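You operate a simulated robot arm through the tools that you are given. There is no shell and no other tool.

The job below is to be done with a simulated robot arm. You get a single attempt, and the scene is never put back.

TASK
Tip the split blanks into the rejects basket and refill the tray.
Fine: unclamp the tray first; clamp it again before sliding the bench's spoon stack across, and leave it clamped; put the stack back; the basket, the fork stack and the other tray stay. Set down upright: stack of large spoons.

The check looks at the end state, three seconds after you hand in, the way a careful person would. Anything else that was tipped, shoved, dropped, spilled or broken makes it a failure.

THE ROBOT
A 7-joint arm with a two-finger parallel gripper, fixed in place. Base frame: the origin is at the foot of the arm, x ahead of it, y to its left, z up. Units: cm, rad, N and s.
With the tool pointing down near the work surface it reaches from about 26 to 90 cm from the base axis. Its first joint turns from -2.304 to 2.304 rad. Payload 3.91 kg.
The TCP is the grasp point between the finger pads, 3 cm short of the fingertips. In the tool frame z runs along the fingers and y along their closing line. Largest opening 11 cm; finger width 2, thickness 1; the body of the gripper, 4.8 by 11.2 cm, starts 5.5 cm behind the TCP.
Orientation is that of the tool frame in the base frame, as a unit quaternion [w, x, y, z]. With the fingers straight down and closing along the base's y, the tool's x points along the base's -x, its y along +y and its z along -z.

THE INTERFACE
- The arm moves only by the tool send_rows. Its argument "steps" is a list of rows, each a list of 3 entries, a list of its own where there are three numbers: the gripper command, from -1 (fully open) to 1 (shut), values between in proportion, then the shift along the tool's x, y, z in cm, then the turn, a rotation vector about the tool's x, y, z in rad. In form: [[grip, [dx, dy, dz], [rx, ry, rz]], ...]. A call has 1 to 20 rows; each row is the pose to reach, as a shift and turn from the pose commanded when the call began, along the tool's axes at that moment. A row lasts 0.2 s, in which the tool goes at most 5 cm and 0.15 rad; a call with a longer step from one row to the next is refused whole, and so is a gripper value outside its range. A pose out of reach is approached as far as the arm can. The call stops where the force on the tool passes 60 N (or 10 N more than at its start, if that is more) or the arm is blocked; 0.2 s more then pass. Each finger travels about 10.8 cm/s and halts on what it meets, pressing with about 27 N; the grip force reading is that of the motor and also rises with nothing between the fingers. The clock runs only during rows and for 0.2 s after the last one: add rows that repeat a pose to give the fingers time. It gives the time, the measured TCP pose, the force on the tool (base axes), the opening and the grip force at its end, in the units of the frame above (readings bear some noise), with the torque about the TCP (base axes, N m) and any sound that the robot's microphone picked up.
- Cameras (640 x 400 px; columns grow to the right, rows downward): "scene" is fixed at [21.5, 63.76, 136.74]; the picture's right is [-0.70, -0.71, 0.00], its down [-0.40, 0.39, -0.83] and it looks along [0.59, -0.58, -0.56] (base axes); focal length 310 px, centre (320, 200). "wrist" rides on the gripper at [7.2, 1.7, -10.3] in the tool frame; the picture's right is [-0.23, 0.97, 0.00], its down [-0.76, -0.18, -0.62] and it looks along [-0.61, -0.14, 0.78] (tool axes); focal length 222 px, centre (320, 200). There is no depth. A picture from a camera that has moved, and an enlarged one, comes with that camera's place and axes in the base frame and with its lens. The place of the scene camera against the robot may be out by one fixed shift of up to 2.5 cm in any direction.
- grab_frame(camera): a new picture of that camera. No time passes.
- inspect(camera, box): a new picture of the part [left, top, right, bottom] of that camera's present view, enlarged. No time passes.
- hand_in(): hands the job in; it is judged then, once.

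Nothing tells you positions but the pictures and the camera data. Unless the task says otherwise, let go and move clear before handing in.

The tools are called by a JSON object that holds its "method" and its "body". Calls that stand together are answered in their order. send_rows: Moves the arm, as the interface text tells. Its arguments: {"type":"object","properties":{"steps":{"type":"array"}},"required":["steps"]} The other tools are called the same way: grab_frame (camera) takes a picture; inspect (camera, box) takes an enlarged picture of a part of a camera's view; hand_in () hands the job in.

At the start:

```text
clock: 0.0
tcp_pos: [60.57, 8.58, 112.59]
ee_rot: [0.0, 0.0, 1.0, 0.001]
ft_force: [-0.5, 0.7, -0.4]
moment: [0.0, -0.02, -0.03]
gripper_width: 11.0
grip_force: 0.1
```

scene: 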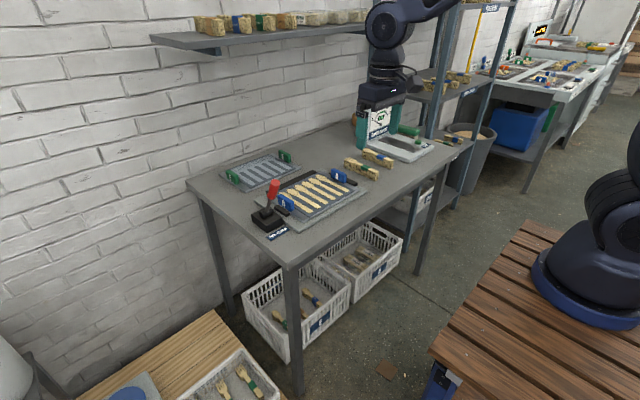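
wrist: 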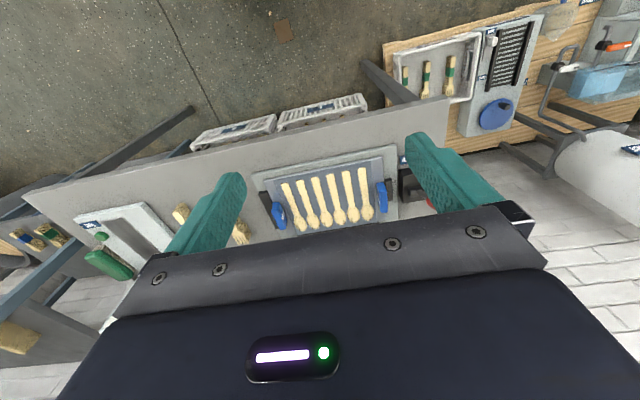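

I see a bench with two trays (one with wooden spoon blanks, clamped by blue handles), a red-handled lever, bundled stacks at the bench's right, and two white baskets below it. First I'll enlarge the views to identify everything before moving.

{"method": "inspect", "body": {"camera": "scene", "box": [200, 130, 380, 250]}}

{"method": "inspect", "body": {"camera": "scene", "box": [330, 80, 490, 190]}}

{"method": "inspect", "body": {"camera": "scene", "box": [220, 220, 420, 360]}}

{"method": "inspect", "body": {"camera": "wrist", "box": [240, 80, 460, 240]}}

{"method": "inspect", "body": {"camera": "wrist", "box": [0, 140, 260, 320]}}

{"method": "inspect", "body": {"camera": "scene", "box": [140, 0, 380, 80]}}

```text
3.33 times, centred on (290, 190) of scene
camera zoom: at [21.5, 63.76, 136.74], right [-0.7, -0.71, 0.0], down [-0.4, 0.39, -0.83], along [0.59, -0.58, -0.56], focal length 1033 px, centre (420, 233)
```

zoom: 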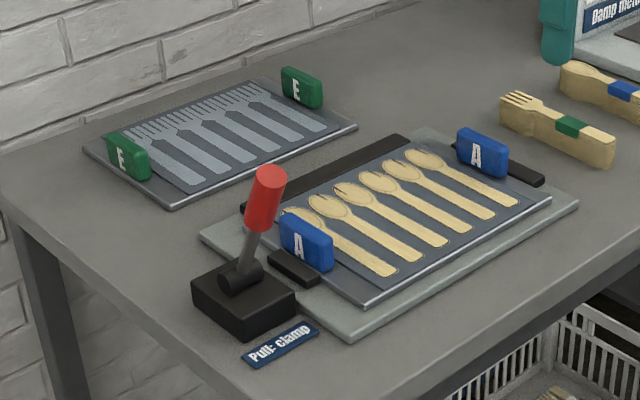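

```text
3.64 times, centred on (410, 135) of scene
camera zoom: at [21.5, 63.76, 136.74], right [-0.7, -0.71, 0.0], down [-0.4, 0.39, -0.83], along [0.59, -0.58, -0.56], focal length 1127 px, centre (-7, 436)
```

zoom: 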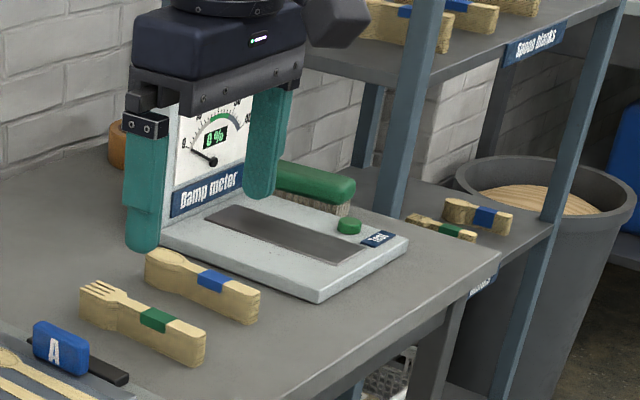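

```text
2.86 times, centred on (320, 290) of scene
camera zoom: at [21.5, 63.76, 136.74], right [-0.7, -0.71, 0.0], down [-0.4, 0.39, -0.83], along [0.59, -0.58, -0.56], focal length 885 px, centre (320, -57)
```

zoom: 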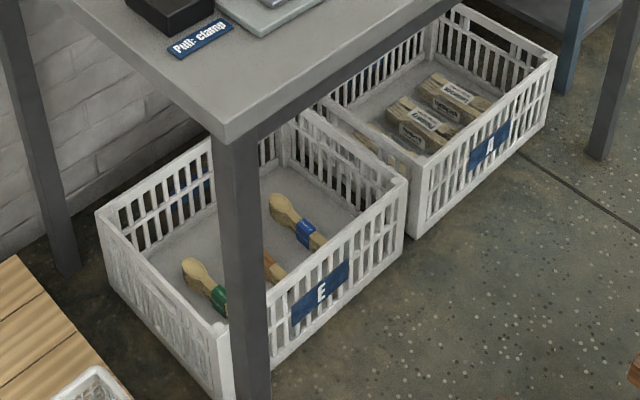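

```text
2.50 times, centred on (350, 160) of wrist
camera zoom: at [53.32, 10.23, 123.08], right [0.23, 0.97, 0.0], down [0.76, -0.18, 0.62], along [0.61, -0.14, -0.78], focal length 555 px, centre (245, 300)
```

zoom: 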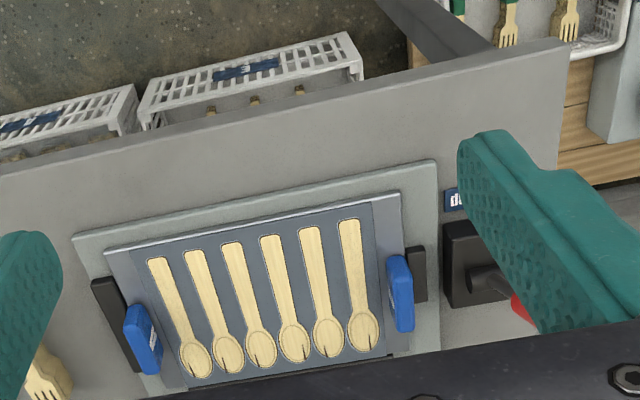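

```text
2.22 times, centred on (130, 230) of wrist
camera zoom: at [53.32, 10.23, 123.08], right [0.23, 0.97, 0.0], down [0.76, -0.18, 0.62], along [0.61, -0.14, -0.78], focal length 494 px, centre (742, 133)
```

zoom: 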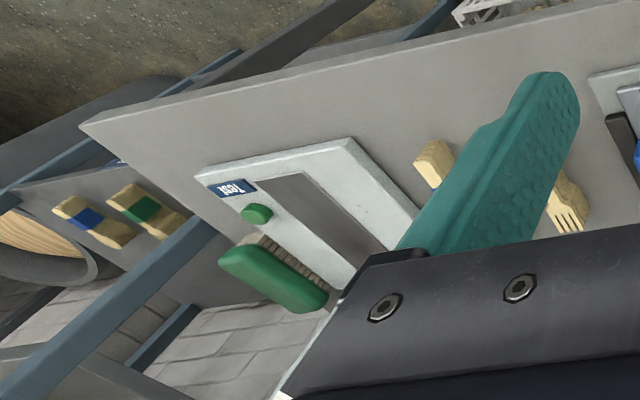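

```text
2.67 times, centred on (260, 40) of scene
camera zoom: at [21.5, 63.76, 136.74], right [-0.7, -0.71, 0.0], down [-0.4, 0.39, -0.83], along [0.59, -0.58, -0.56], focal length 826 px, centre (480, 627)
```

zoom: 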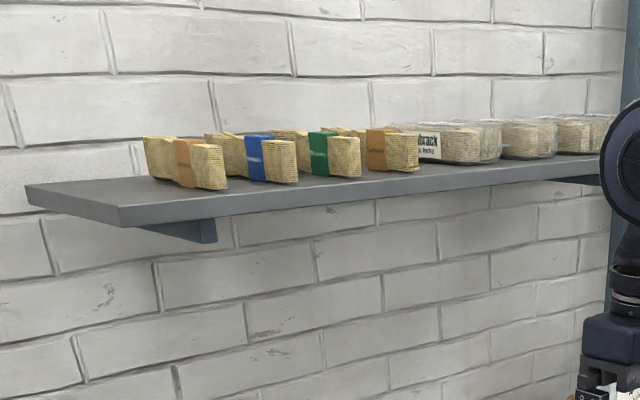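

The bench (top about z≈80 cm) holds tray A with six spoon blanks, a "Pull: clamp" lever, tray E, and two stacks (green fork, blue spoon). I need to read the labels on the baskets and stacks closely before planning anything.

{"method": "inspect", "body": {"camera": "scene", "box": [300, 290, 360, 340]}}

{"method": "inspect", "body": {"camera": "scene", "box": [360, 250, 410, 290]}}

{"method": "inspect", "body": {"camera": "scene", "box": [80, 300, 300, 400]}}

{"method": "inspect", "body": {"camera": "wrist", "box": [380, 0, 640, 160]}}

{"method": "inspect", "body": {"camera": "wrist", "box": [180, 80, 390, 160]}}

{"method": "inspect", "body": {"camera": "scene", "box": [300, 160, 380, 220]}}

{"method": "inspect", "body": {"camera": "scene", "box": [335, 140, 395, 185]}}

{"method": "inspect", "body": {"camera": "scene", "box": [440, 0, 640, 220]}}

```text
8.00 times, centred on (330, 315) of scene
camera zoom: at [21.5, 63.76, 136.74], right [-0.7, -0.71, 0.0], down [-0.4, 0.39, -0.83], along [0.59, -0.58, -0.56], focal length 2478 px, centre (240, -720)
```

zoom: 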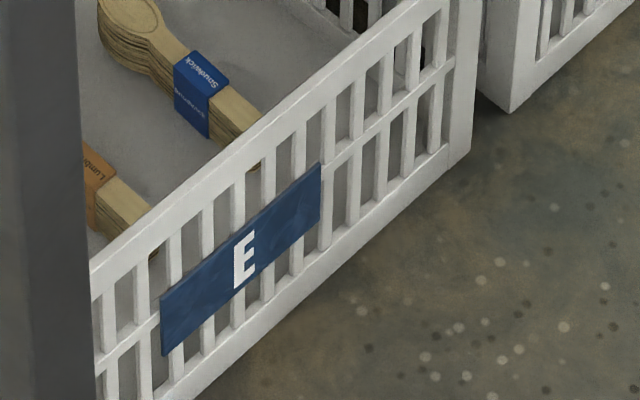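

```text
10.00 times, centred on (385, 270) of scene
camera zoom: at [21.5, 63.76, 136.74], right [-0.7, -0.71, 0.0], down [-0.4, 0.39, -0.83], along [0.59, -0.58, -0.56], focal length 3098 px, centre (-330, -500)
```

zoom: 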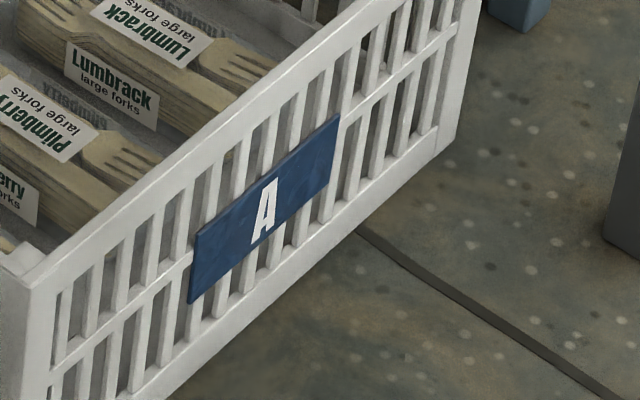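

```text
2.91 times, centred on (190, 350) of scene
camera zoom: at [21.5, 63.76, 136.74], right [-0.7, -0.71, 0.0], down [-0.4, 0.39, -0.83], along [0.59, -0.58, -0.56], focal length 901 px, centre (698, -236)
```

zoom: 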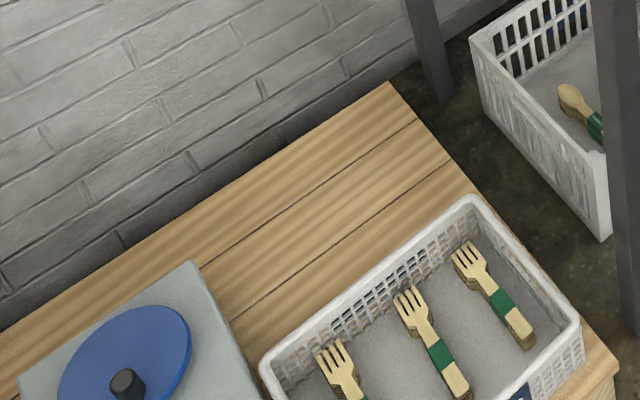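

```text
2.46 times, centred on (510, 80) of wrist
camera zoom: at [53.32, 10.23, 123.08], right [0.23, 0.97, 0.0], down [0.76, -0.18, 0.62], along [0.61, -0.14, -0.78], focal length 547 px, centre (-148, 495)
```

zoom: 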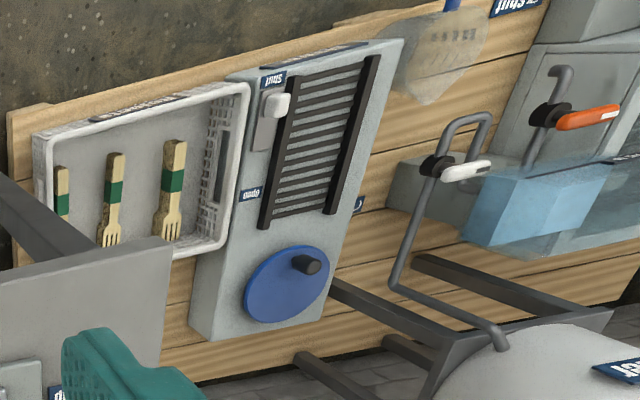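

```text
3.05 times, centred on (285, 120) of wrist
camera zoom: at [53.32, 10.23, 123.08], right [0.23, 0.97, 0.0], down [0.76, -0.18, 0.62], along [0.61, -0.14, -0.78], focal length 677 px, centre (427, 444)
```

zoom: 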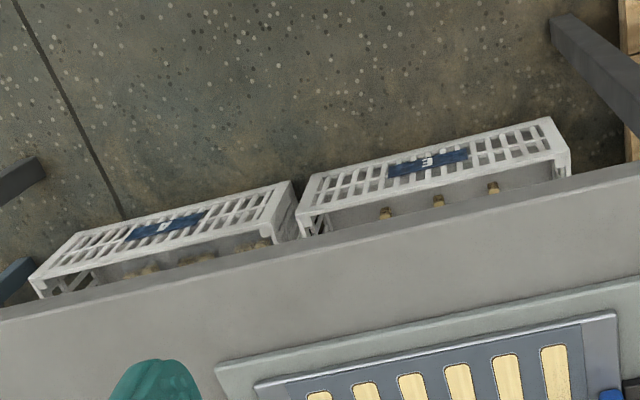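

```text
6.67 times, centred on (340, 190) of scene
camera zoom: at [21.5, 63.76, 136.74], right [-0.7, -0.71, 0.0], down [-0.4, 0.39, -0.83], along [0.59, -0.58, -0.56], focal length 2065 px, centre (187, 267)
```

zoom: 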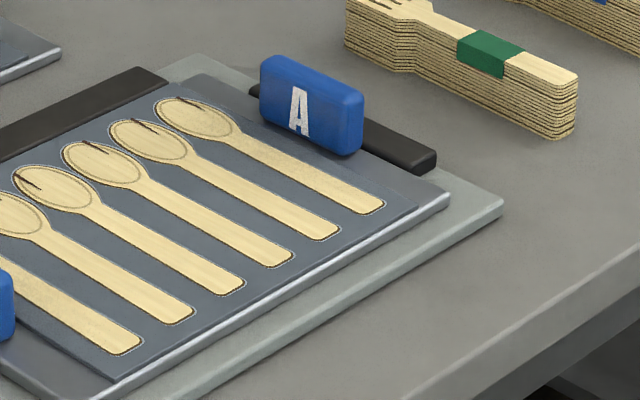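

```text
8.89 times, centred on (365, 162) of scene
camera zoom: at [21.5, 63.76, 136.74], right [-0.7, -0.71, 0.0], down [-0.4, 0.39, -0.83], along [0.59, -0.58, -0.56], focal length 2754 px, centre (-80, 533)
```

zoom: 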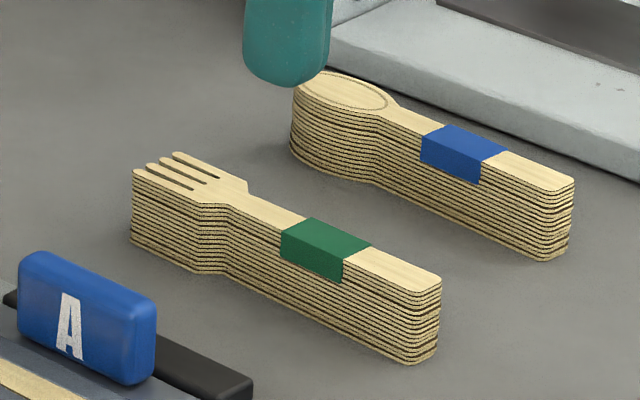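

```text
1.82 times, centred on (540, 110) of scene
camera zoom: at [21.5, 63.76, 136.74], right [-0.7, -0.71, 0.0], down [-0.4, 0.39, -0.83], along [0.59, -0.58, -0.56], focal length 563 px, centre (-80, 364)
```

zoom: 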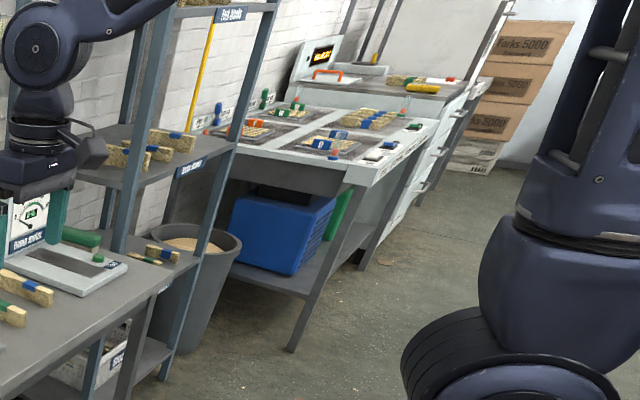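

The baskets under the bench are marked E and A and hold banded packs, so they may be stock rather than rejects; the white crate on the wooden bench to the left has a dark label I need to read. I'll zoom on that and other labels.

{"method": "inspect", "body": {"camera": "wrist", "box": [385, 25, 495, 105]}}

{"method": "inspect", "body": {"camera": "wrist", "box": [390, 35, 450, 65]}}

{"method": "inspect", "body": {"camera": "scene", "box": [220, 350, 300, 400]}}

{"method": "inspect", "body": {"camera": "wrist", "box": [180, 80, 380, 160]}}

{"method": "inspect", "body": {"camera": "scene", "box": [230, 270, 350, 350]}}

{"method": "inspect", "body": {"camera": "scene", "box": [340, 220, 420, 290]}}

```text
5.00 times, centred on (440, 65) of wrist
camera zoom: at [53.32, 10.23, 123.08], right [0.23, 0.97, 0.0], down [0.76, -0.18, 0.62], along [0.61, -0.14, -0.78], focal length 1111 px, centre (-280, 875)
```

zoom: 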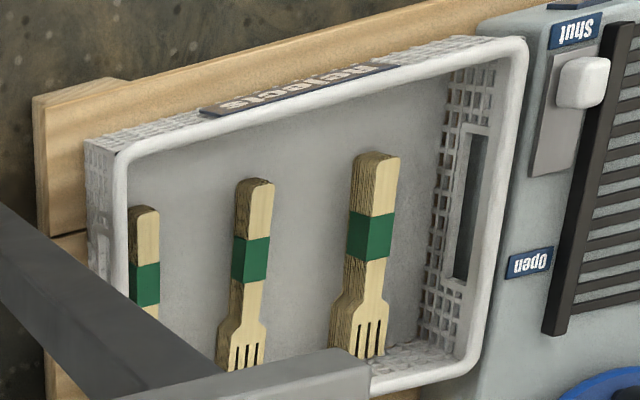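

```text
10.67 times, centred on (420, 50) of wrist
camera zoom: at [53.32, 10.23, 123.08], right [0.23, 0.97, 0.0], down [0.76, -0.18, 0.62], along [0.61, -0.14, -0.78], focal length 2369 px, centre (-747, 1800)
```

zoom: 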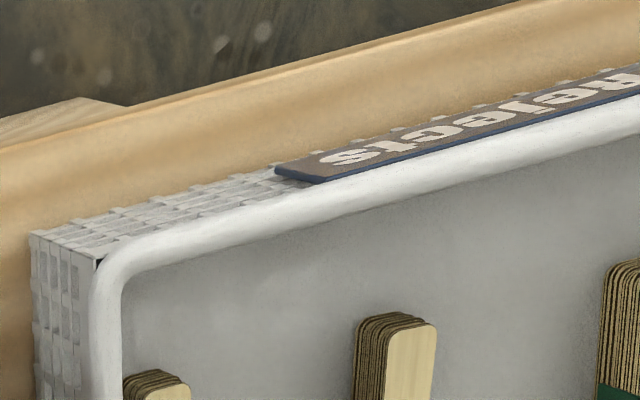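

```text
8.00 times, centred on (260, 375) of scene
camera zoom: at [21.5, 63.76, 136.74], right [-0.7, -0.71, 0.0], down [-0.4, 0.39, -0.83], along [0.59, -0.58, -0.56], focal length 2478 px, centre (800, -1200)
```

zoom: 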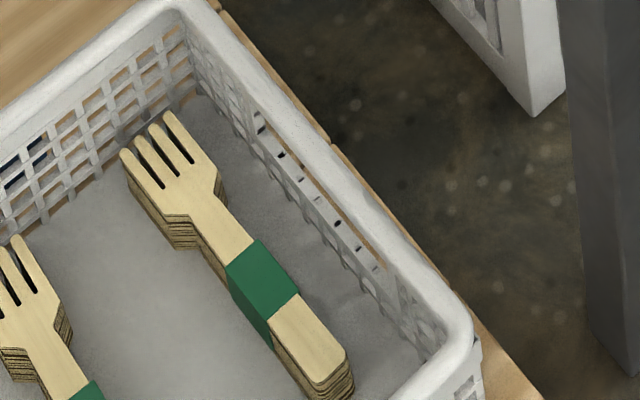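

```text
3.20 times, centred on (280, 120) of wrist
camera zoom: at [53.32, 10.23, 123.08], right [0.23, 0.97, 0.0], down [0.76, -0.18, 0.62], along [0.61, -0.14, -0.78], focal length 711 px, centre (448, 456)
```

zoom: 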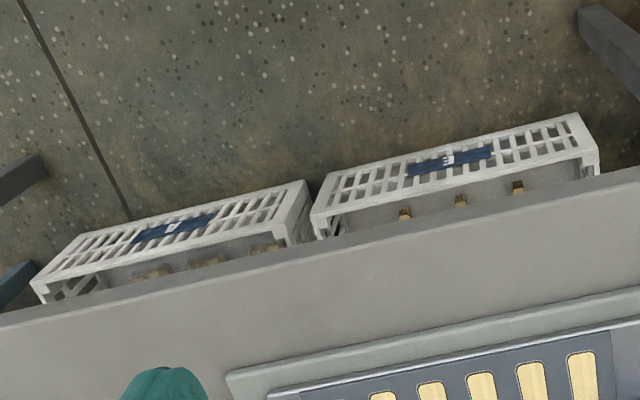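

```text
5.00 times, centred on (290, 310) of scene
camera zoom: at [21.5, 63.76, 136.74], right [-0.7, -0.71, 0.0], down [-0.4, 0.39, -0.83], along [0.59, -0.58, -0.56], focal length 1549 px, centre (470, -350)
```

zoom: 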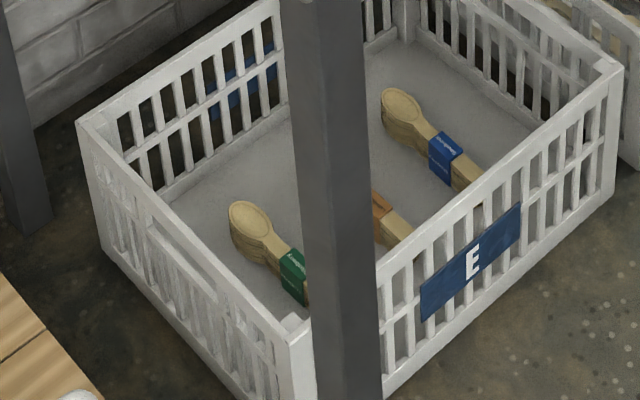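

```text
5.71 times, centred on (380, 255) of scene
camera zoom: at [21.5, 63.76, 136.74], right [-0.7, -0.71, 0.0], down [-0.4, 0.39, -0.83], along [0.59, -0.58, -0.56], focal length 1770 px, centre (-23, -114)
```

zoom: 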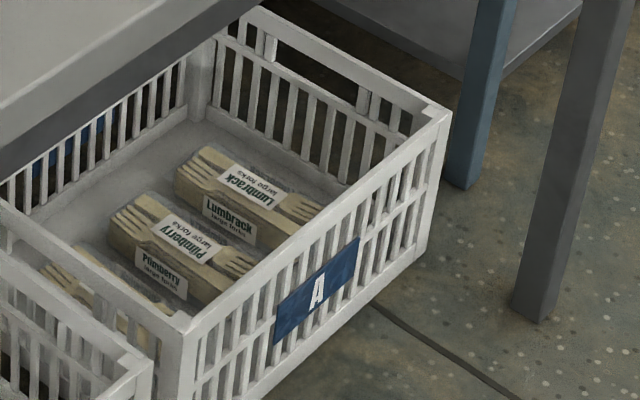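

The crate on the wooden bench to the left is labelled "Rejects" (baskets A/E under the bench are stock). Tray A (centre ≈ (82,6)), lever (≈(80,24)), fork stack (y≈-17) and spoon stack (y≈-28) are located roughly; next I move sideways at height to triangulate them with the wrist camera.

{"method": "send_rows", "body": {"steps": [[-1, [0, -5, 0], [0, 0, 0]], [-1, [0, -10, 0], [0, 0, 0]], [-1, [0, -15, 0], [0, 0, 0]], [-1, [0, -20, 0], [0, 0, 0]], [-1, [0, -25, 0], [0, 0, 0]], [-1, [0, -25, 0], [0, 0, 0]]]}}

```text
clock: 1.4
tcp_pos: [60.81, -16.42, 112.71]
ee_rot: [-0.001, -0.001, 1.0, 0.001]
ft_force: [0.9, -0.6, 0.0]
moment: [0.01, 0.0, 0.01]
gripper_width: 11.02
grip_force: 0.0
```

The arm moved cleanly to y≈-16; I'll look from here at the tray, stacks and damp meter.

{"method": "grab_frame", "body": {"camera": "wrist"}}

{"method": "inspect", "body": {"camera": "wrist", "box": [220, 100, 420, 225]}}

{"method": "inspect", "body": {"camera": "wrist", "box": [380, 60, 540, 160]}}

{"method": "grab_frame", "body": {"camera": "scene"}}

```text
taken
camera wrist: at [53.59, -14.81, 123.02], right [0.23, 0.97, 0.0], down [0.76, -0.18, 0.62], along [0.61, -0.14, -0.78], focal length 222 px, centre (320, 200)
```

wrist: 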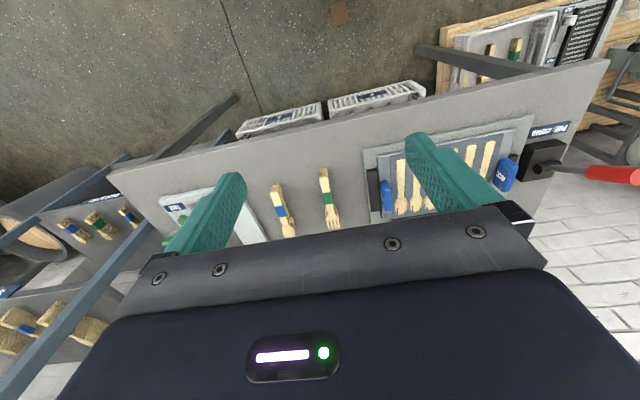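

```text
3.20 times, centred on (320, 162) of wrist
camera zoom: at [53.59, -14.81, 123.02], right [0.23, 0.97, 0.0], down [0.76, -0.18, 0.62], along [0.61, -0.14, -0.78], focal length 711 px, centre (320, 320)
```

zoom: 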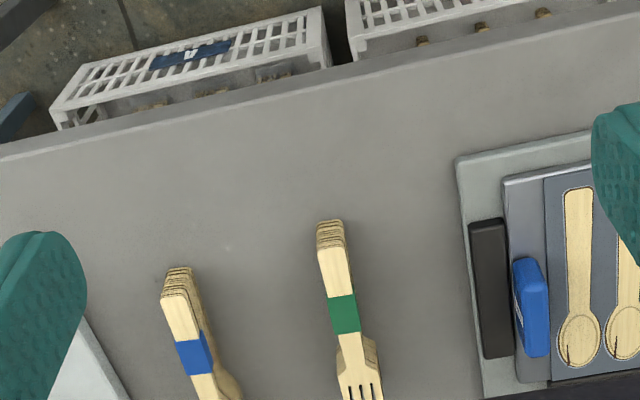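

```text
4.00 times, centred on (460, 110) of wrist
camera zoom: at [53.59, -14.81, 123.02], right [0.23, 0.97, 0.0], down [0.76, -0.18, 0.62], along [0.61, -0.14, -0.78], focal length 888 px, centre (-240, 560)
```

zoom: 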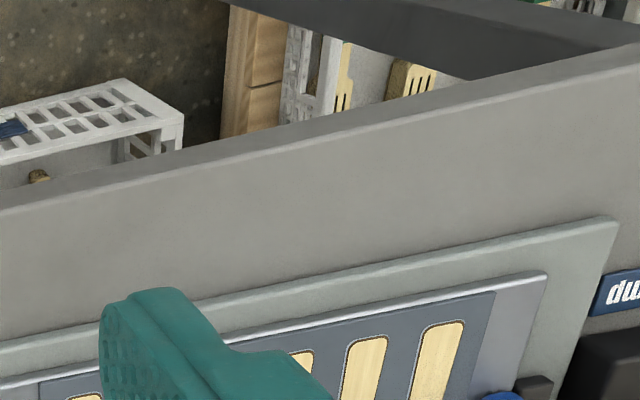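

```text
taken
```

scene: 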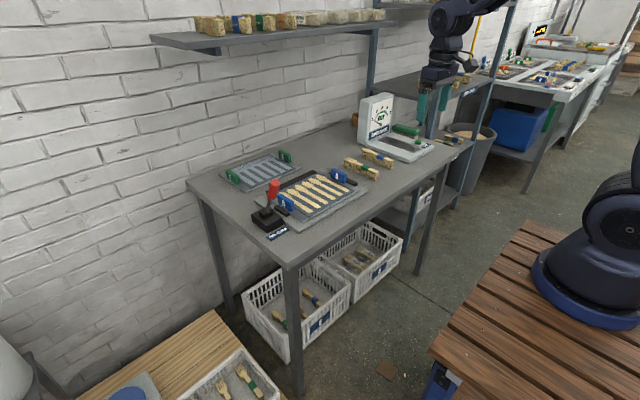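

From here I can see tray A's -y handle, the fork stack, and the spoon stack (bowl away from robot). Next I move to the +y side to see the lever and the Rejects crate.

{"method": "send_rows", "body": {"steps": [[-1, [0, 5, 0], [0, 0, 0]], [-1, [0, 10, 0], [0, 0, 0]], [-1, [0, 15, 0], [0, 0, 0]], [-1, [0, 20, 0], [0, 0, 0]], [-1, [0, 25, 0], [0, 0, 0]], [-1, [0, 30, 0], [0, 0, 0]], [-1, [0, 35, 0], [0, 0, 0]], [-1, [0, 40, 0], [0, 0, 0]], [-1, [0, 45, 0], [0, 0, 0]], [-1, [0, 50, 0], [0, 0, 0]], [-1, [0, 50, 0], [0, 0, 0]]]}}

{"method": "grab_frame", "body": {"camera": "wrist"}}

{"method": "inspect", "body": {"camera": "wrist", "box": [260, 60, 460, 185]}}

{"method": "inspect", "body": {"camera": "wrist", "box": [60, 130, 300, 280]}}

{"method": "grab_frame", "body": {"camera": "scene"}}

```text
clock: 3.8
tcp_pos: [60.64, 33.5, 112.38]
ee_rot: [0.0, 0.0, 1.0, 0.0]
ft_force: [0.6, 0.6, 0.3]
moment: [-0.01, 0.01, -0.02]
gripper_width: 10.97
grip_force: 0.0
```

```text
taken
camera wrist: at [53.36, 35.12, 122.69], right [0.23, 0.97, 0.0], down [0.76, -0.18, 0.62], along [0.61, -0.14, -0.78], focal length 222 px, centre (320, 200)
```

wrist: 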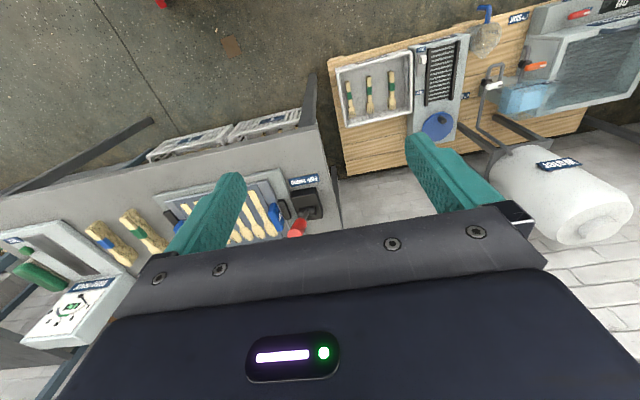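

```text
3.20 times, centred on (360, 122) of wrist
camera zoom: at [53.36, 35.12, 122.69], right [0.23, 0.97, 0.0], down [0.76, -0.18, 0.62], along [0.61, -0.14, -0.78], focal length 711 px, centre (192, 448)
```

zoom: 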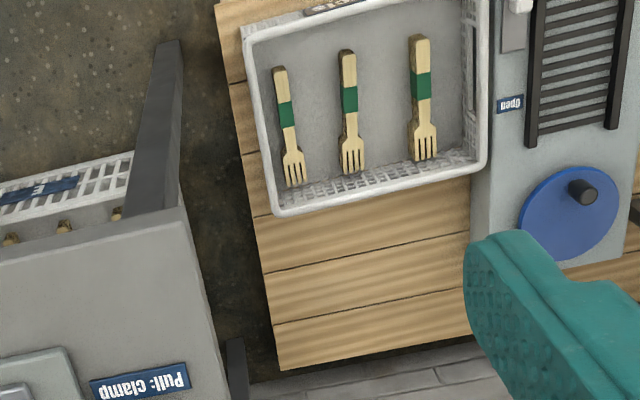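

```text
2.67 times, centred on (180, 205) of wrist
camera zoom: at [53.36, 35.12, 122.69], right [0.23, 0.97, 0.0], down [0.76, -0.18, 0.62], along [0.61, -0.14, -0.78], focal length 592 px, centre (693, 187)
```

zoom: 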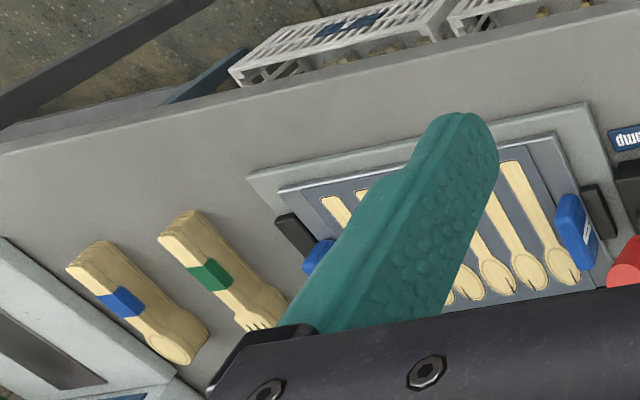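

```text
taken
```

scene: 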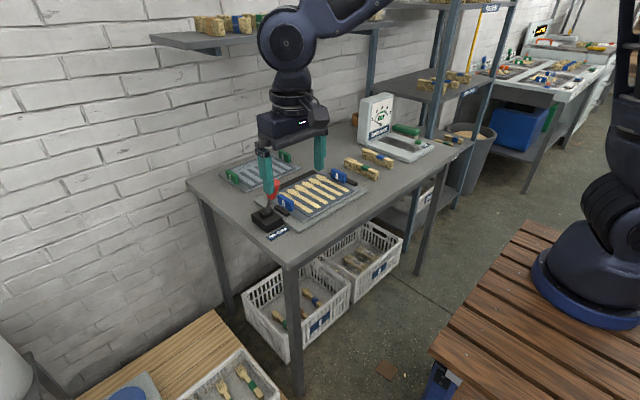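

Triangulated with the wrist camera: tray handles at ≈(86.2,16.7,84) and ≈(86.5,-7.5,84), Rejects crate x≈70–91, y≈38–66, rim z≈25, lever knob ≈(81,24,94), spoon stack band ≈(85,-32,84). I'll look closer at the lever and the clamp parts before touching anything.

{"method": "inspect", "body": {"camera": "wrist", "box": [250, 160, 350, 250]}}

{"method": "inspect", "body": {"camera": "scene", "box": [245, 170, 315, 250]}}

{"method": "inspect", "body": {"camera": "scene", "box": [270, 165, 350, 215]}}

{"method": "inspect", "body": {"camera": "scene", "box": [345, 90, 465, 175]}}

```text
4.44 times, centred on (300, 205) of wrist
camera zoom: at [53.36, 35.12, 122.69], right [0.23, 0.97, 0.0], down [0.76, -0.18, 0.62], along [0.61, -0.14, -0.78], focal length 987 px, centre (409, 178)
```

zoom: 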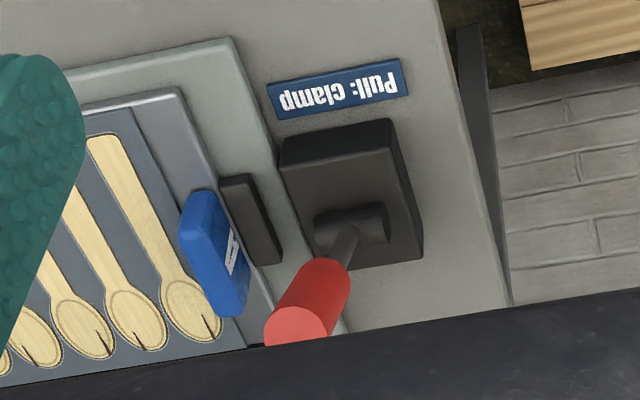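

```text
5.00 times, centred on (280, 210) of scene
camera zoom: at [21.5, 63.76, 136.74], right [-0.7, -0.71, 0.0], down [-0.4, 0.39, -0.83], along [0.59, -0.58, -0.56], focal length 1549 px, centre (520, 150)
```

zoom: 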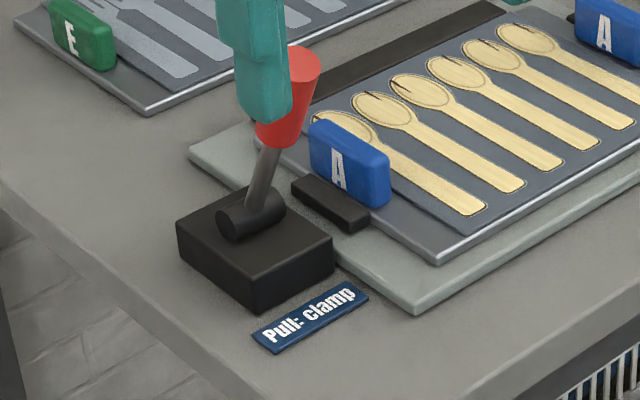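

```text
8.00 times, centred on (310, 190) of scene
camera zoom: at [21.5, 63.76, 136.74], right [-0.7, -0.71, 0.0], down [-0.4, 0.39, -0.83], along [0.59, -0.58, -0.56], focal length 2478 px, centre (400, 280)
```

zoom: 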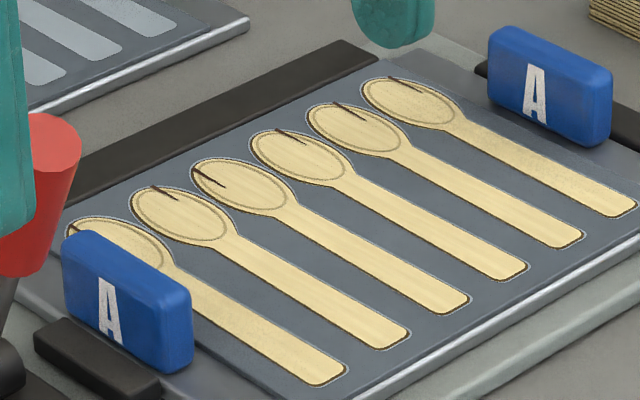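

```text
4.71 times, centred on (405, 132) of scene
camera zoom: at [21.5, 63.76, 136.74], right [-0.7, -0.71, 0.0], down [-0.4, 0.39, -0.83], along [0.59, -0.58, -0.56], focal length 1458 px, centre (-80, 518)
```

zoom: 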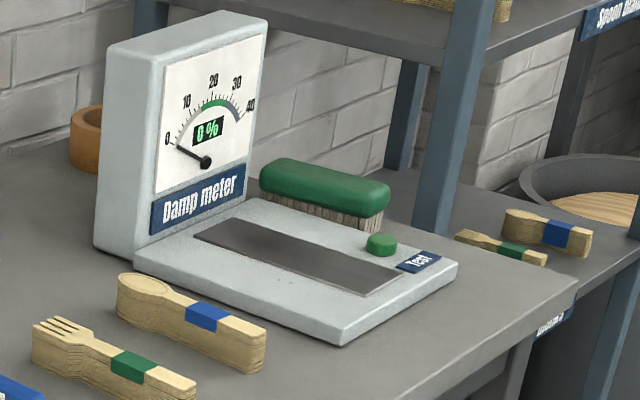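

The lever leans about 24° toward the robot (pulled = clamped), pivoting about a y-axis near (86,24,84). I'll close the fingers, come down behind the knob at x≈74, and push it away (+x) to unclamp.

{"method": "send_rows", "body": {"steps": [[1, [-3.35, -2.3, 0], [0, 0, 0]], [1, [-6.7, -4.6, 0], [0, 0, 0]], [1, [-10.05, -6.9, 0], [0, 0, 0]], [1, [-13.0, -9.3, 0], [0, 0, 0]], [1, [-13.0, -9.3, 4.5], [0, 0, 0]], [1, [-13.0, -9.3, 9], [0, 0, 0]], [1, [-13.0, -9.3, 13.5], [0, 0, 0]], [1, [-13.0, -9.3, 17.4], [0, 0, 0]], [1, [-13.0, -9.3, 17.4], [0, 0, 0]]]}}

{"method": "grab_frame", "body": {"camera": "wrist"}}

{"method": "inspect", "body": {"camera": "scene", "box": [225, 130, 345, 250]}}

```text
clock: 5.8
tcp_pos: [73.45, 23.99, 95.01]
ee_rot: [0.0, 0.0, 1.0, -0.001]
ft_force: [-0.2, -0.6, 0.4]
moment: [0.02, 0.01, 0.0]
gripper_width: 0.0
grip_force: 27.2
```

```text
taken
camera wrist: at [66.35, 25.69, 105.43], right [0.23, 0.97, 0.0], down [0.76, -0.18, 0.62], along [0.61, -0.14, -0.78], focal length 222 px, centre (320, 200)
```

wrist: 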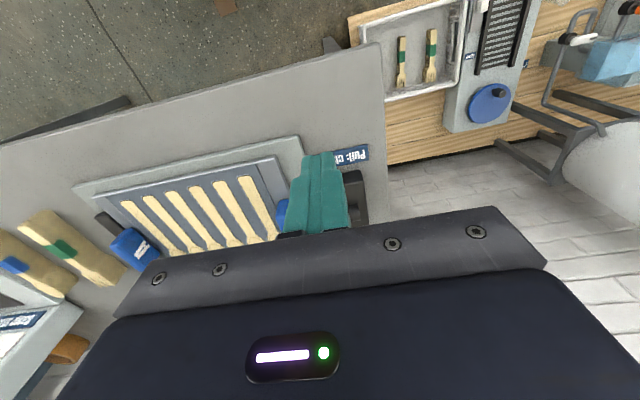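

```text
3.33 times, centred on (285, 190) of scene
camera zoom: at [21.5, 63.76, 136.74], right [-0.7, -0.71, 0.0], down [-0.4, 0.39, -0.83], along [0.59, -0.58, -0.56], focal length 1033 px, centre (437, 233)
```

zoom: 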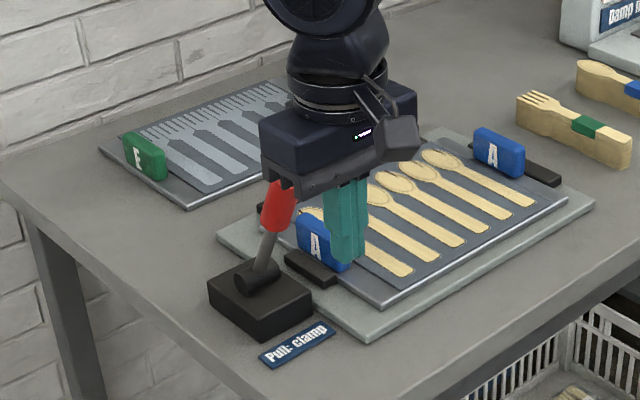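

The closed fingers are behind the knob at (73.5,24,95) with clearance. Now I push gently in +x.

{"method": "send_rows", "body": {"steps": [[1, [-2, 0.2, 0], [0, 0, 0]], [1, [-4, 0.2, 0], [0, 0, 0]], [1, [-5.5, 0.2, 0], [0, 0, 0]], [1, [-7, 0.2, 0], [0, 0, 0]], [1, [-8.5, 0.2, 0], [0, 0, 0]], [1, [-10, 0.2, 0], [0, 0, 0]], [1, [-11.5, 0.2, 0], [0, 0, 0]], [1, [-12.5, 0.2, 0], [0, 0, 0]], [1, [-12.5, 0.2, 0], [0, 0, 0]]]}}

{"method": "inspect", "body": {"camera": "scene", "box": [225, 130, 345, 250]}}

```text
clock: 7.8
tcp_pos: [86.04, 24.36, 95.32]
ee_rot: [0.0, -0.001, 1.0, 0.0]
ft_force: [0.3, -0.1, -0.2]
moment: [-0.02, -0.03, 0.02]
gripper_width: 0.0
grip_force: 26.8
```

```text
3.33 times, centred on (285, 190) of scene
camera zoom: at [21.5, 63.76, 136.74], right [-0.7, -0.71, 0.0], down [-0.4, 0.39, -0.83], along [0.59, -0.58, -0.56], focal length 1033 px, centre (437, 233)
```

zoom: 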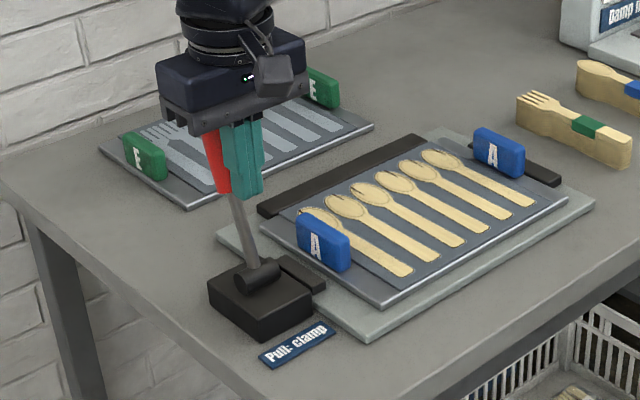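

The lever has swung over to lean away and the clamp pad has drawn back from the tray. I'll back off, rise, and check the gap.

{"method": "send_rows", "body": {"steps": [[1, [3, 0, 0], [0, 0, 0]], [1, [7, 0, 0], [0, 0, 0]], [1, [11, 0, -2], [0, 0, 0]], [1, [15, 0, -6], [0, 0, 0]], [1, [19, 0, -10], [0, 0, 0]], [1, [22, 0, -14], [0, 0, 0]], [0, [22, 0, -14], [0, 0, 0]]]}}

{"method": "grab_frame", "body": {"camera": "wrist"}}

{"method": "inspect", "body": {"camera": "wrist", "box": [190, 130, 350, 240]}}

{"method": "inspect", "body": {"camera": "scene", "box": [240, 150, 360, 240]}}

```text
refused: row 4 steps farther than a row can; nothing moved
```

```text
taken
camera wrist: at [78.92, 26.03, 105.7], right [0.23, 0.97, 0.0], down [0.76, -0.18, 0.62], along [0.61, -0.14, -0.78], focal length 222 px, centre (320, 200)
```

wrist: 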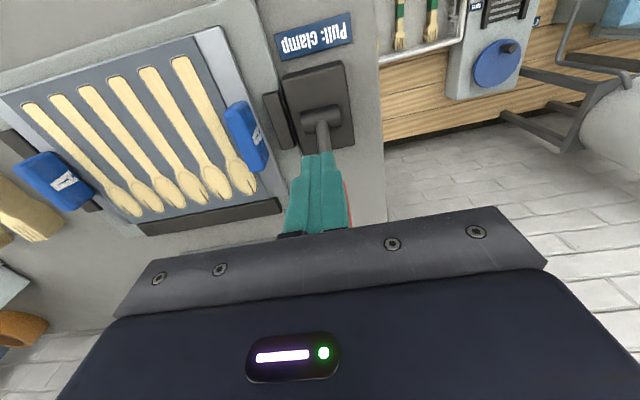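

```text
3.64 times, centred on (270, 185) of wrist
camera zoom: at [78.92, 26.03, 105.7], right [0.23, 0.97, 0.0], down [0.76, -0.18, 0.62], along [0.61, -0.14, -0.78], focal length 808 px, centre (502, 254)
```

zoom: 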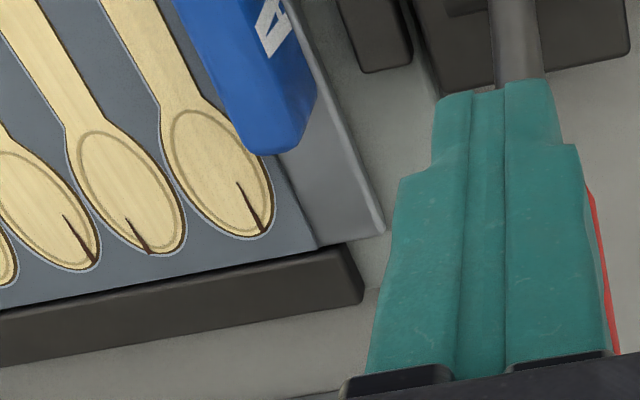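

```text
4.44 times, centred on (300, 195) of scene
camera zoom: at [21.5, 63.76, 136.74], right [-0.7, -0.71, 0.0], down [-0.4, 0.39, -0.83], along [0.59, -0.58, -0.56], focal length 1377 px, centre (409, 222)
```

zoom: 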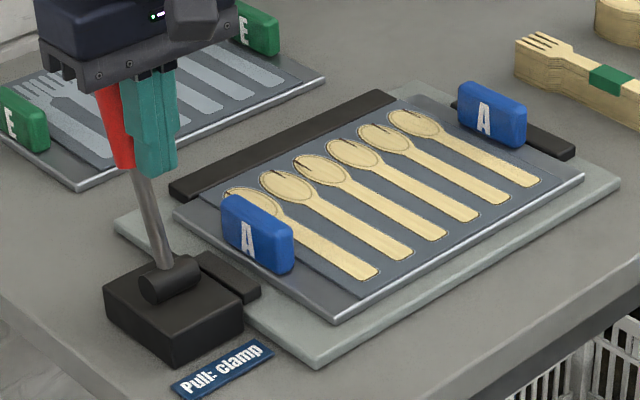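

The pad is clearly off the tray. I'll nudge the lever slightly further to make sure it is fully over, then back off in smaller steps.

{"method": "send_rows", "body": {"steps": [[1, [-0.8, 0, 0], [0, 0, 0]], [1, [-1.6, 0, 0], [0, 0, 0]], [1, [-1.6, 0, 0], [0, 0, 0]]]}}

{"method": "inspect", "body": {"camera": "scene", "box": [240, 150, 360, 240]}}

```text
clock: 8.6
tcp_pos: [87.86, 24.42, 95.22]
ee_rot: [0.0, 0.0, 1.0, 0.0]
ft_force: [0.2, 0.2, -0.5]
moment: [0.0, -0.01, -0.02]
gripper_width: 0.0
grip_force: 26.8
```

```text
4.44 times, centred on (300, 195) of scene
camera zoom: at [21.5, 63.76, 136.74], right [-0.7, -0.71, 0.0], down [-0.4, 0.39, -0.83], along [0.59, -0.58, -0.56], focal length 1377 px, centre (409, 222)
```

zoom: 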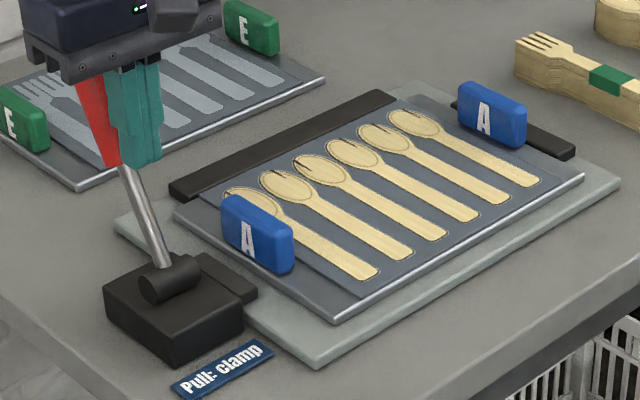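

The lever still moves freely with the finger, so I'll follow it to its stop in small steps.

{"method": "send_rows", "body": {"steps": [[1, [-0.8, 0, 0], [0, 0, 0]], [1, [-1.6, 0, 0], [0, 0, 0]], [1, [-2.4, 0, 0], [0, 0, 0]], [1, [-2.4, 0, 0], [0, 0, 0]]]}}

{"method": "inspect", "body": {"camera": "scene", "box": [240, 150, 360, 240]}}

```text
clock: 9.2
tcp_pos: [88.56, 24.42, 95.19]
ee_rot: [-0.007, -0.001, 1.0, -0.002]
ft_force: [-27.2, -9.8, 22.2]
moment: [-0.39, 0.61, 0.0]
gripper_width: 0.0
grip_force: 27.3
stopped in row 3: the force on the tool passed its limit at 75 N (the readings are from after the stop); the commanded pose is now the measured one
```

```text
4.44 times, centred on (300, 195) of scene
camera zoom: at [21.5, 63.76, 136.74], right [-0.7, -0.71, 0.0], down [-0.4, 0.39, -0.83], along [0.59, -0.58, -0.56], focal length 1377 px, centre (409, 222)
```

zoom: 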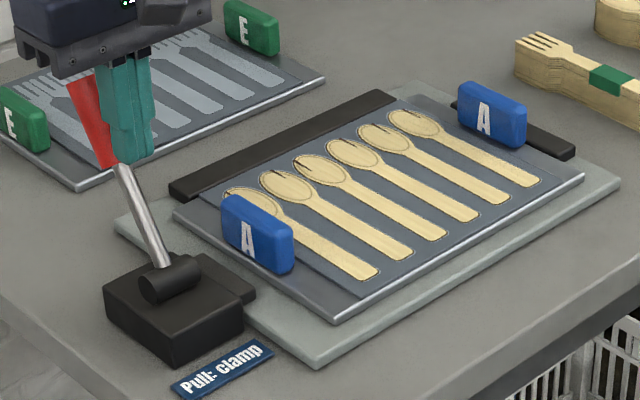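

The lever is at its end stop (unclamped). Now I retreat toward the robot and rise.

{"method": "send_rows", "body": {"steps": [[1, [1, 0, 0], [0, 0, 0]], [1, [4, 0, 0], [0, 0, 0]], [1, [8, 0, -1], [0, 0, 0]], [1, [12, 0, -3], [0, 0, 0]], [1, [15, 0, -6], [0, 0, 0]], [1, [18, 0, -10], [0, 0, 0]], [0, [20, 0, -14], [0, 0, 0]], [0, [20, 0, -14], [0, 0, 0]]]}}

{"method": "grab_frame", "body": {"camera": "wrist"}}

{"method": "inspect", "body": {"camera": "wrist", "box": [200, 120, 360, 230]}}

{"method": "inspect", "body": {"camera": "scene", "box": [240, 150, 360, 240]}}

```text
clock: 11.1
tcp_pos: [69.01, 24.6, 109.23]
ee_rot: [-0.007, -0.001, 1.0, -0.002]
ft_force: [0.0, 0.0, -0.3]
moment: [-0.01, 0.0, -0.02]
gripper_width: 5.48
grip_force: 0.1
```

```text
taken
camera wrist: at [61.93, 26.25, 119.73], right [0.22, 0.97, -0.01], down [0.77, -0.17, 0.61], along [0.6, -0.14, -0.79], focal length 222 px, centre (320, 200)
```

wrist: 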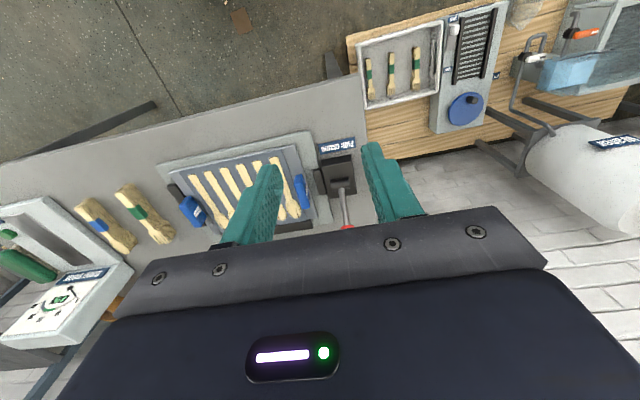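

```text
3.64 times, centred on (280, 175) of wrist
camera zoom: at [61.93, 26.25, 119.73], right [0.22, 0.97, -0.01], down [0.77, -0.17, 0.61], along [0.6, -0.14, -0.79], focal length 808 px, centre (466, 291)
```

zoom: 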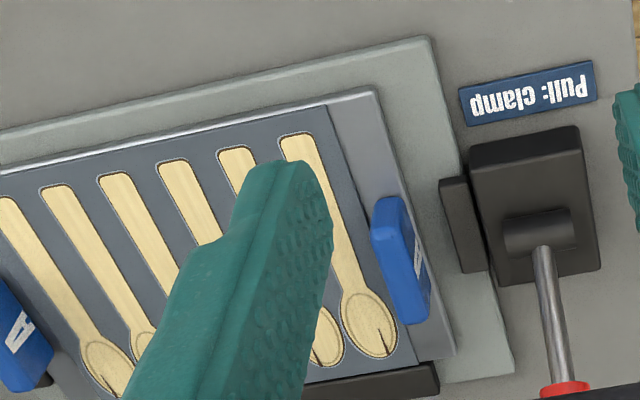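

```text
4.44 times, centred on (300, 195) of scene
camera zoom: at [21.5, 63.76, 136.74], right [-0.7, -0.71, 0.0], down [-0.4, 0.39, -0.83], along [0.59, -0.58, -0.56], focal length 1377 px, centre (409, 222)
```

zoom: 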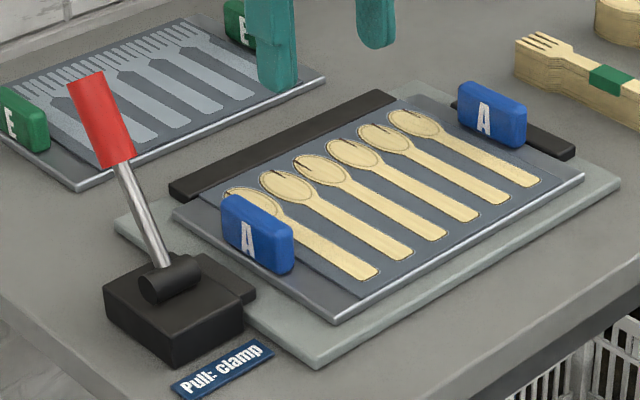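

The tray is unclamped with a ~1.5 cm gap at the pad. Before lifting it, I'll rehearse the tipping motion empty-handed beside the crate (yaw, then pitch fingers outward) to check reach and clearance.

{"method": "send_rows", "body": {"steps": [[0, [1.2, 4, 0], [-0.004, -0.014, 0]], [0, [2.4, 8, 0], [-0.004, -0.014, 0]], [0, [3.6, 12, 0], [-0.004, -0.014, 0]], [0, [4.8, 16, 0], [-0.004, -0.014, 0]], [0, [6, 20, 0], [-0.004, -0.014, 0]], [0, [7, 23.4, 0], [-0.004, -0.014, 0]], [0, [7, 23.4, 0], [0, 0, -0.14]], [0, [7, 23.4, 0], [0, 0, -0.28]], [0, [7, 23.4, 0], [0, 0, -0.42]], [0, [7, 23.4, 0], [0, 0, -0.56]], [0, [7, 23.4, 0], [0, 0, -0.7]], [0, [7, 23.4, 0], [0, 0, -0.84]], [0, [7, 23.4, 0], [0, 0, -0.98]], [0, [7, 23.4, 0], [0, 0, -1.12]], [0, [7, 23.4, 0], [0, 0, -1.26]], [0, [7, 23.4, 0], [0, 0, -1.4]], [0, [7, 23.4, 0], [0, 0, -1.54]], [0, [7, 23.4, 0], [0, 0, -1.68]], [0, [7, 23.4, 0], [0, 0, -1.833]]]}}

{"method": "grab_frame", "body": {"camera": "scene"}}

{"method": "grab_frame", "body": {"camera": "wrist"}}

```text
refused: row 19 steps farther than a row can; nothing moved
```

```text
taken
```

scene: 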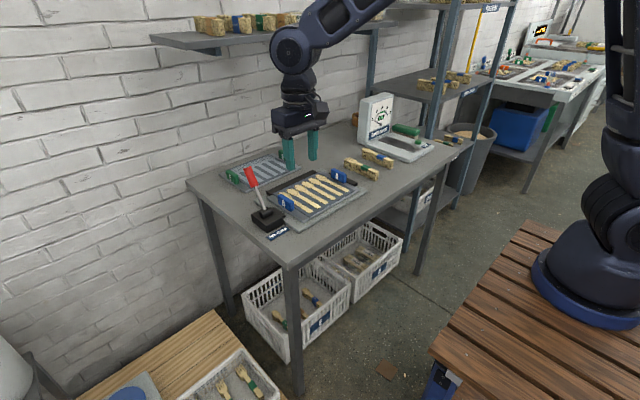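

```text
taken
camera wrist: at [61.93, 26.25, 119.73], right [0.22, 0.97, -0.01], down [0.77, -0.17, 0.61], along [0.6, -0.14, -0.79], focal length 222 px, centre (320, 200)
```

wrist: 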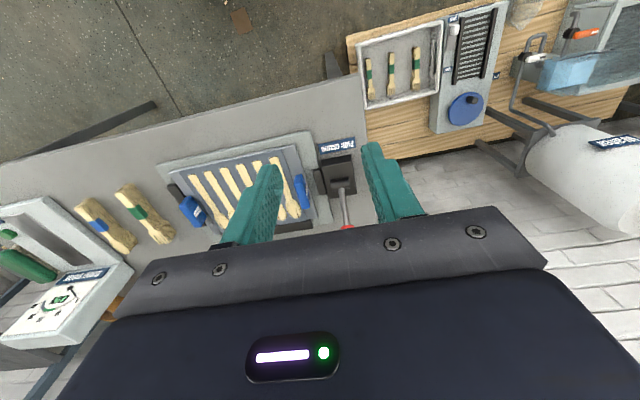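

One rotation row was a hair too big (nothing moved). I'll resend with smaller final steps.

{"method": "send_rows", "body": {"steps": [[0, [1.2, 4, 0], [-0.004, -0.014, 0]], [0, [2.4, 8, 0], [-0.004, -0.014, 0]], [0, [3.6, 12, 0], [-0.004, -0.014, 0]], [0, [4.8, 16, 0], [-0.004, -0.014, 0]], [0, [6, 20, 0], [-0.004, -0.014, 0]], [0, [7, 23.4, 0], [-0.004, -0.014, -0.12]], [0, [7, 23.4, 0], [0, 0, -0.26]], [0, [7, 23.4, 0], [0, 0, -0.4]], [0, [7, 23.4, 0], [0, 0, -0.54]], [0, [7, 23.4, 0], [0, 0, -0.68]], [0, [7, 23.4, 0], [0, 0, -0.82]], [0, [7, 23.4, 0], [0, 0, -0.96]], [0, [7, 23.4, 0], [0, 0, -1.1]], [0, [7, 23.4, 0], [0, 0, -1.24]], [0, [7, 23.4, 0], [0, 0, -1.38]], [0, [7, 23.4, 0], [0, 0, -1.52]], [0, [7, 23.4, 0], [0, 0, -1.66]], [0, [7, 23.4, 0], [0, 0, -1.8]], [0, [7, 23.4, 0], [0, 0, -1.833]]]}}

{"method": "grab_frame", "body": {"camera": "scene"}}

{"method": "grab_frame", "body": {"camera": "wrist"}}

```text
clock: 15.1
tcp_pos: [61.83, 47.78, 109.42]
ee_rot: [0.004, 0.795, -0.607, -0.004]
ft_force: [0.3, 0.1, -0.3]
moment: [-0.01, 0.01, 0.03]
gripper_width: 5.5
grip_force: 0.2
```

```text
taken
```

scene: 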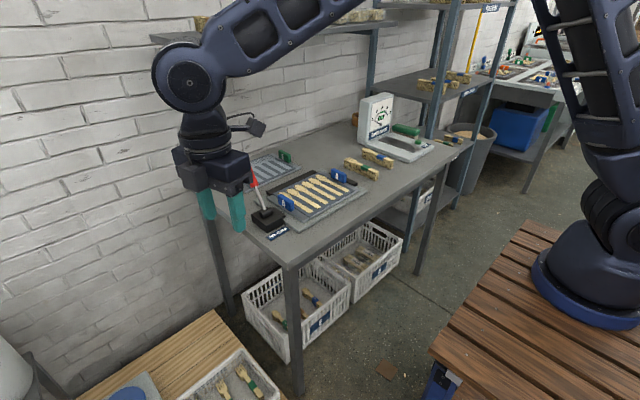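

```text
taken
camera wrist: at [62.32, 40.46, 119.78], right [-1.0, -0.04, 0.01], down [-0.02, 0.78, 0.62], along [-0.03, 0.62, -0.78], focal length 222 px, centre (320, 200)
```

wrist: 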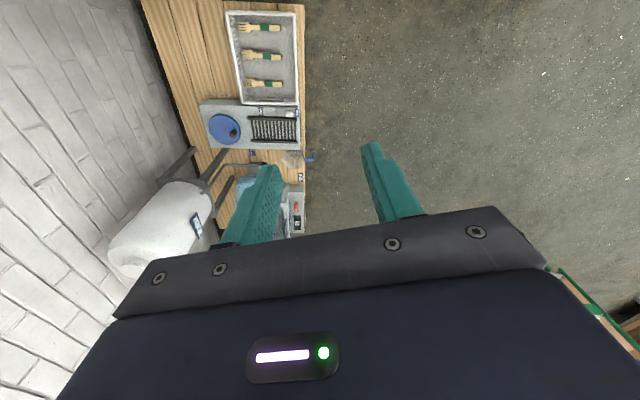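

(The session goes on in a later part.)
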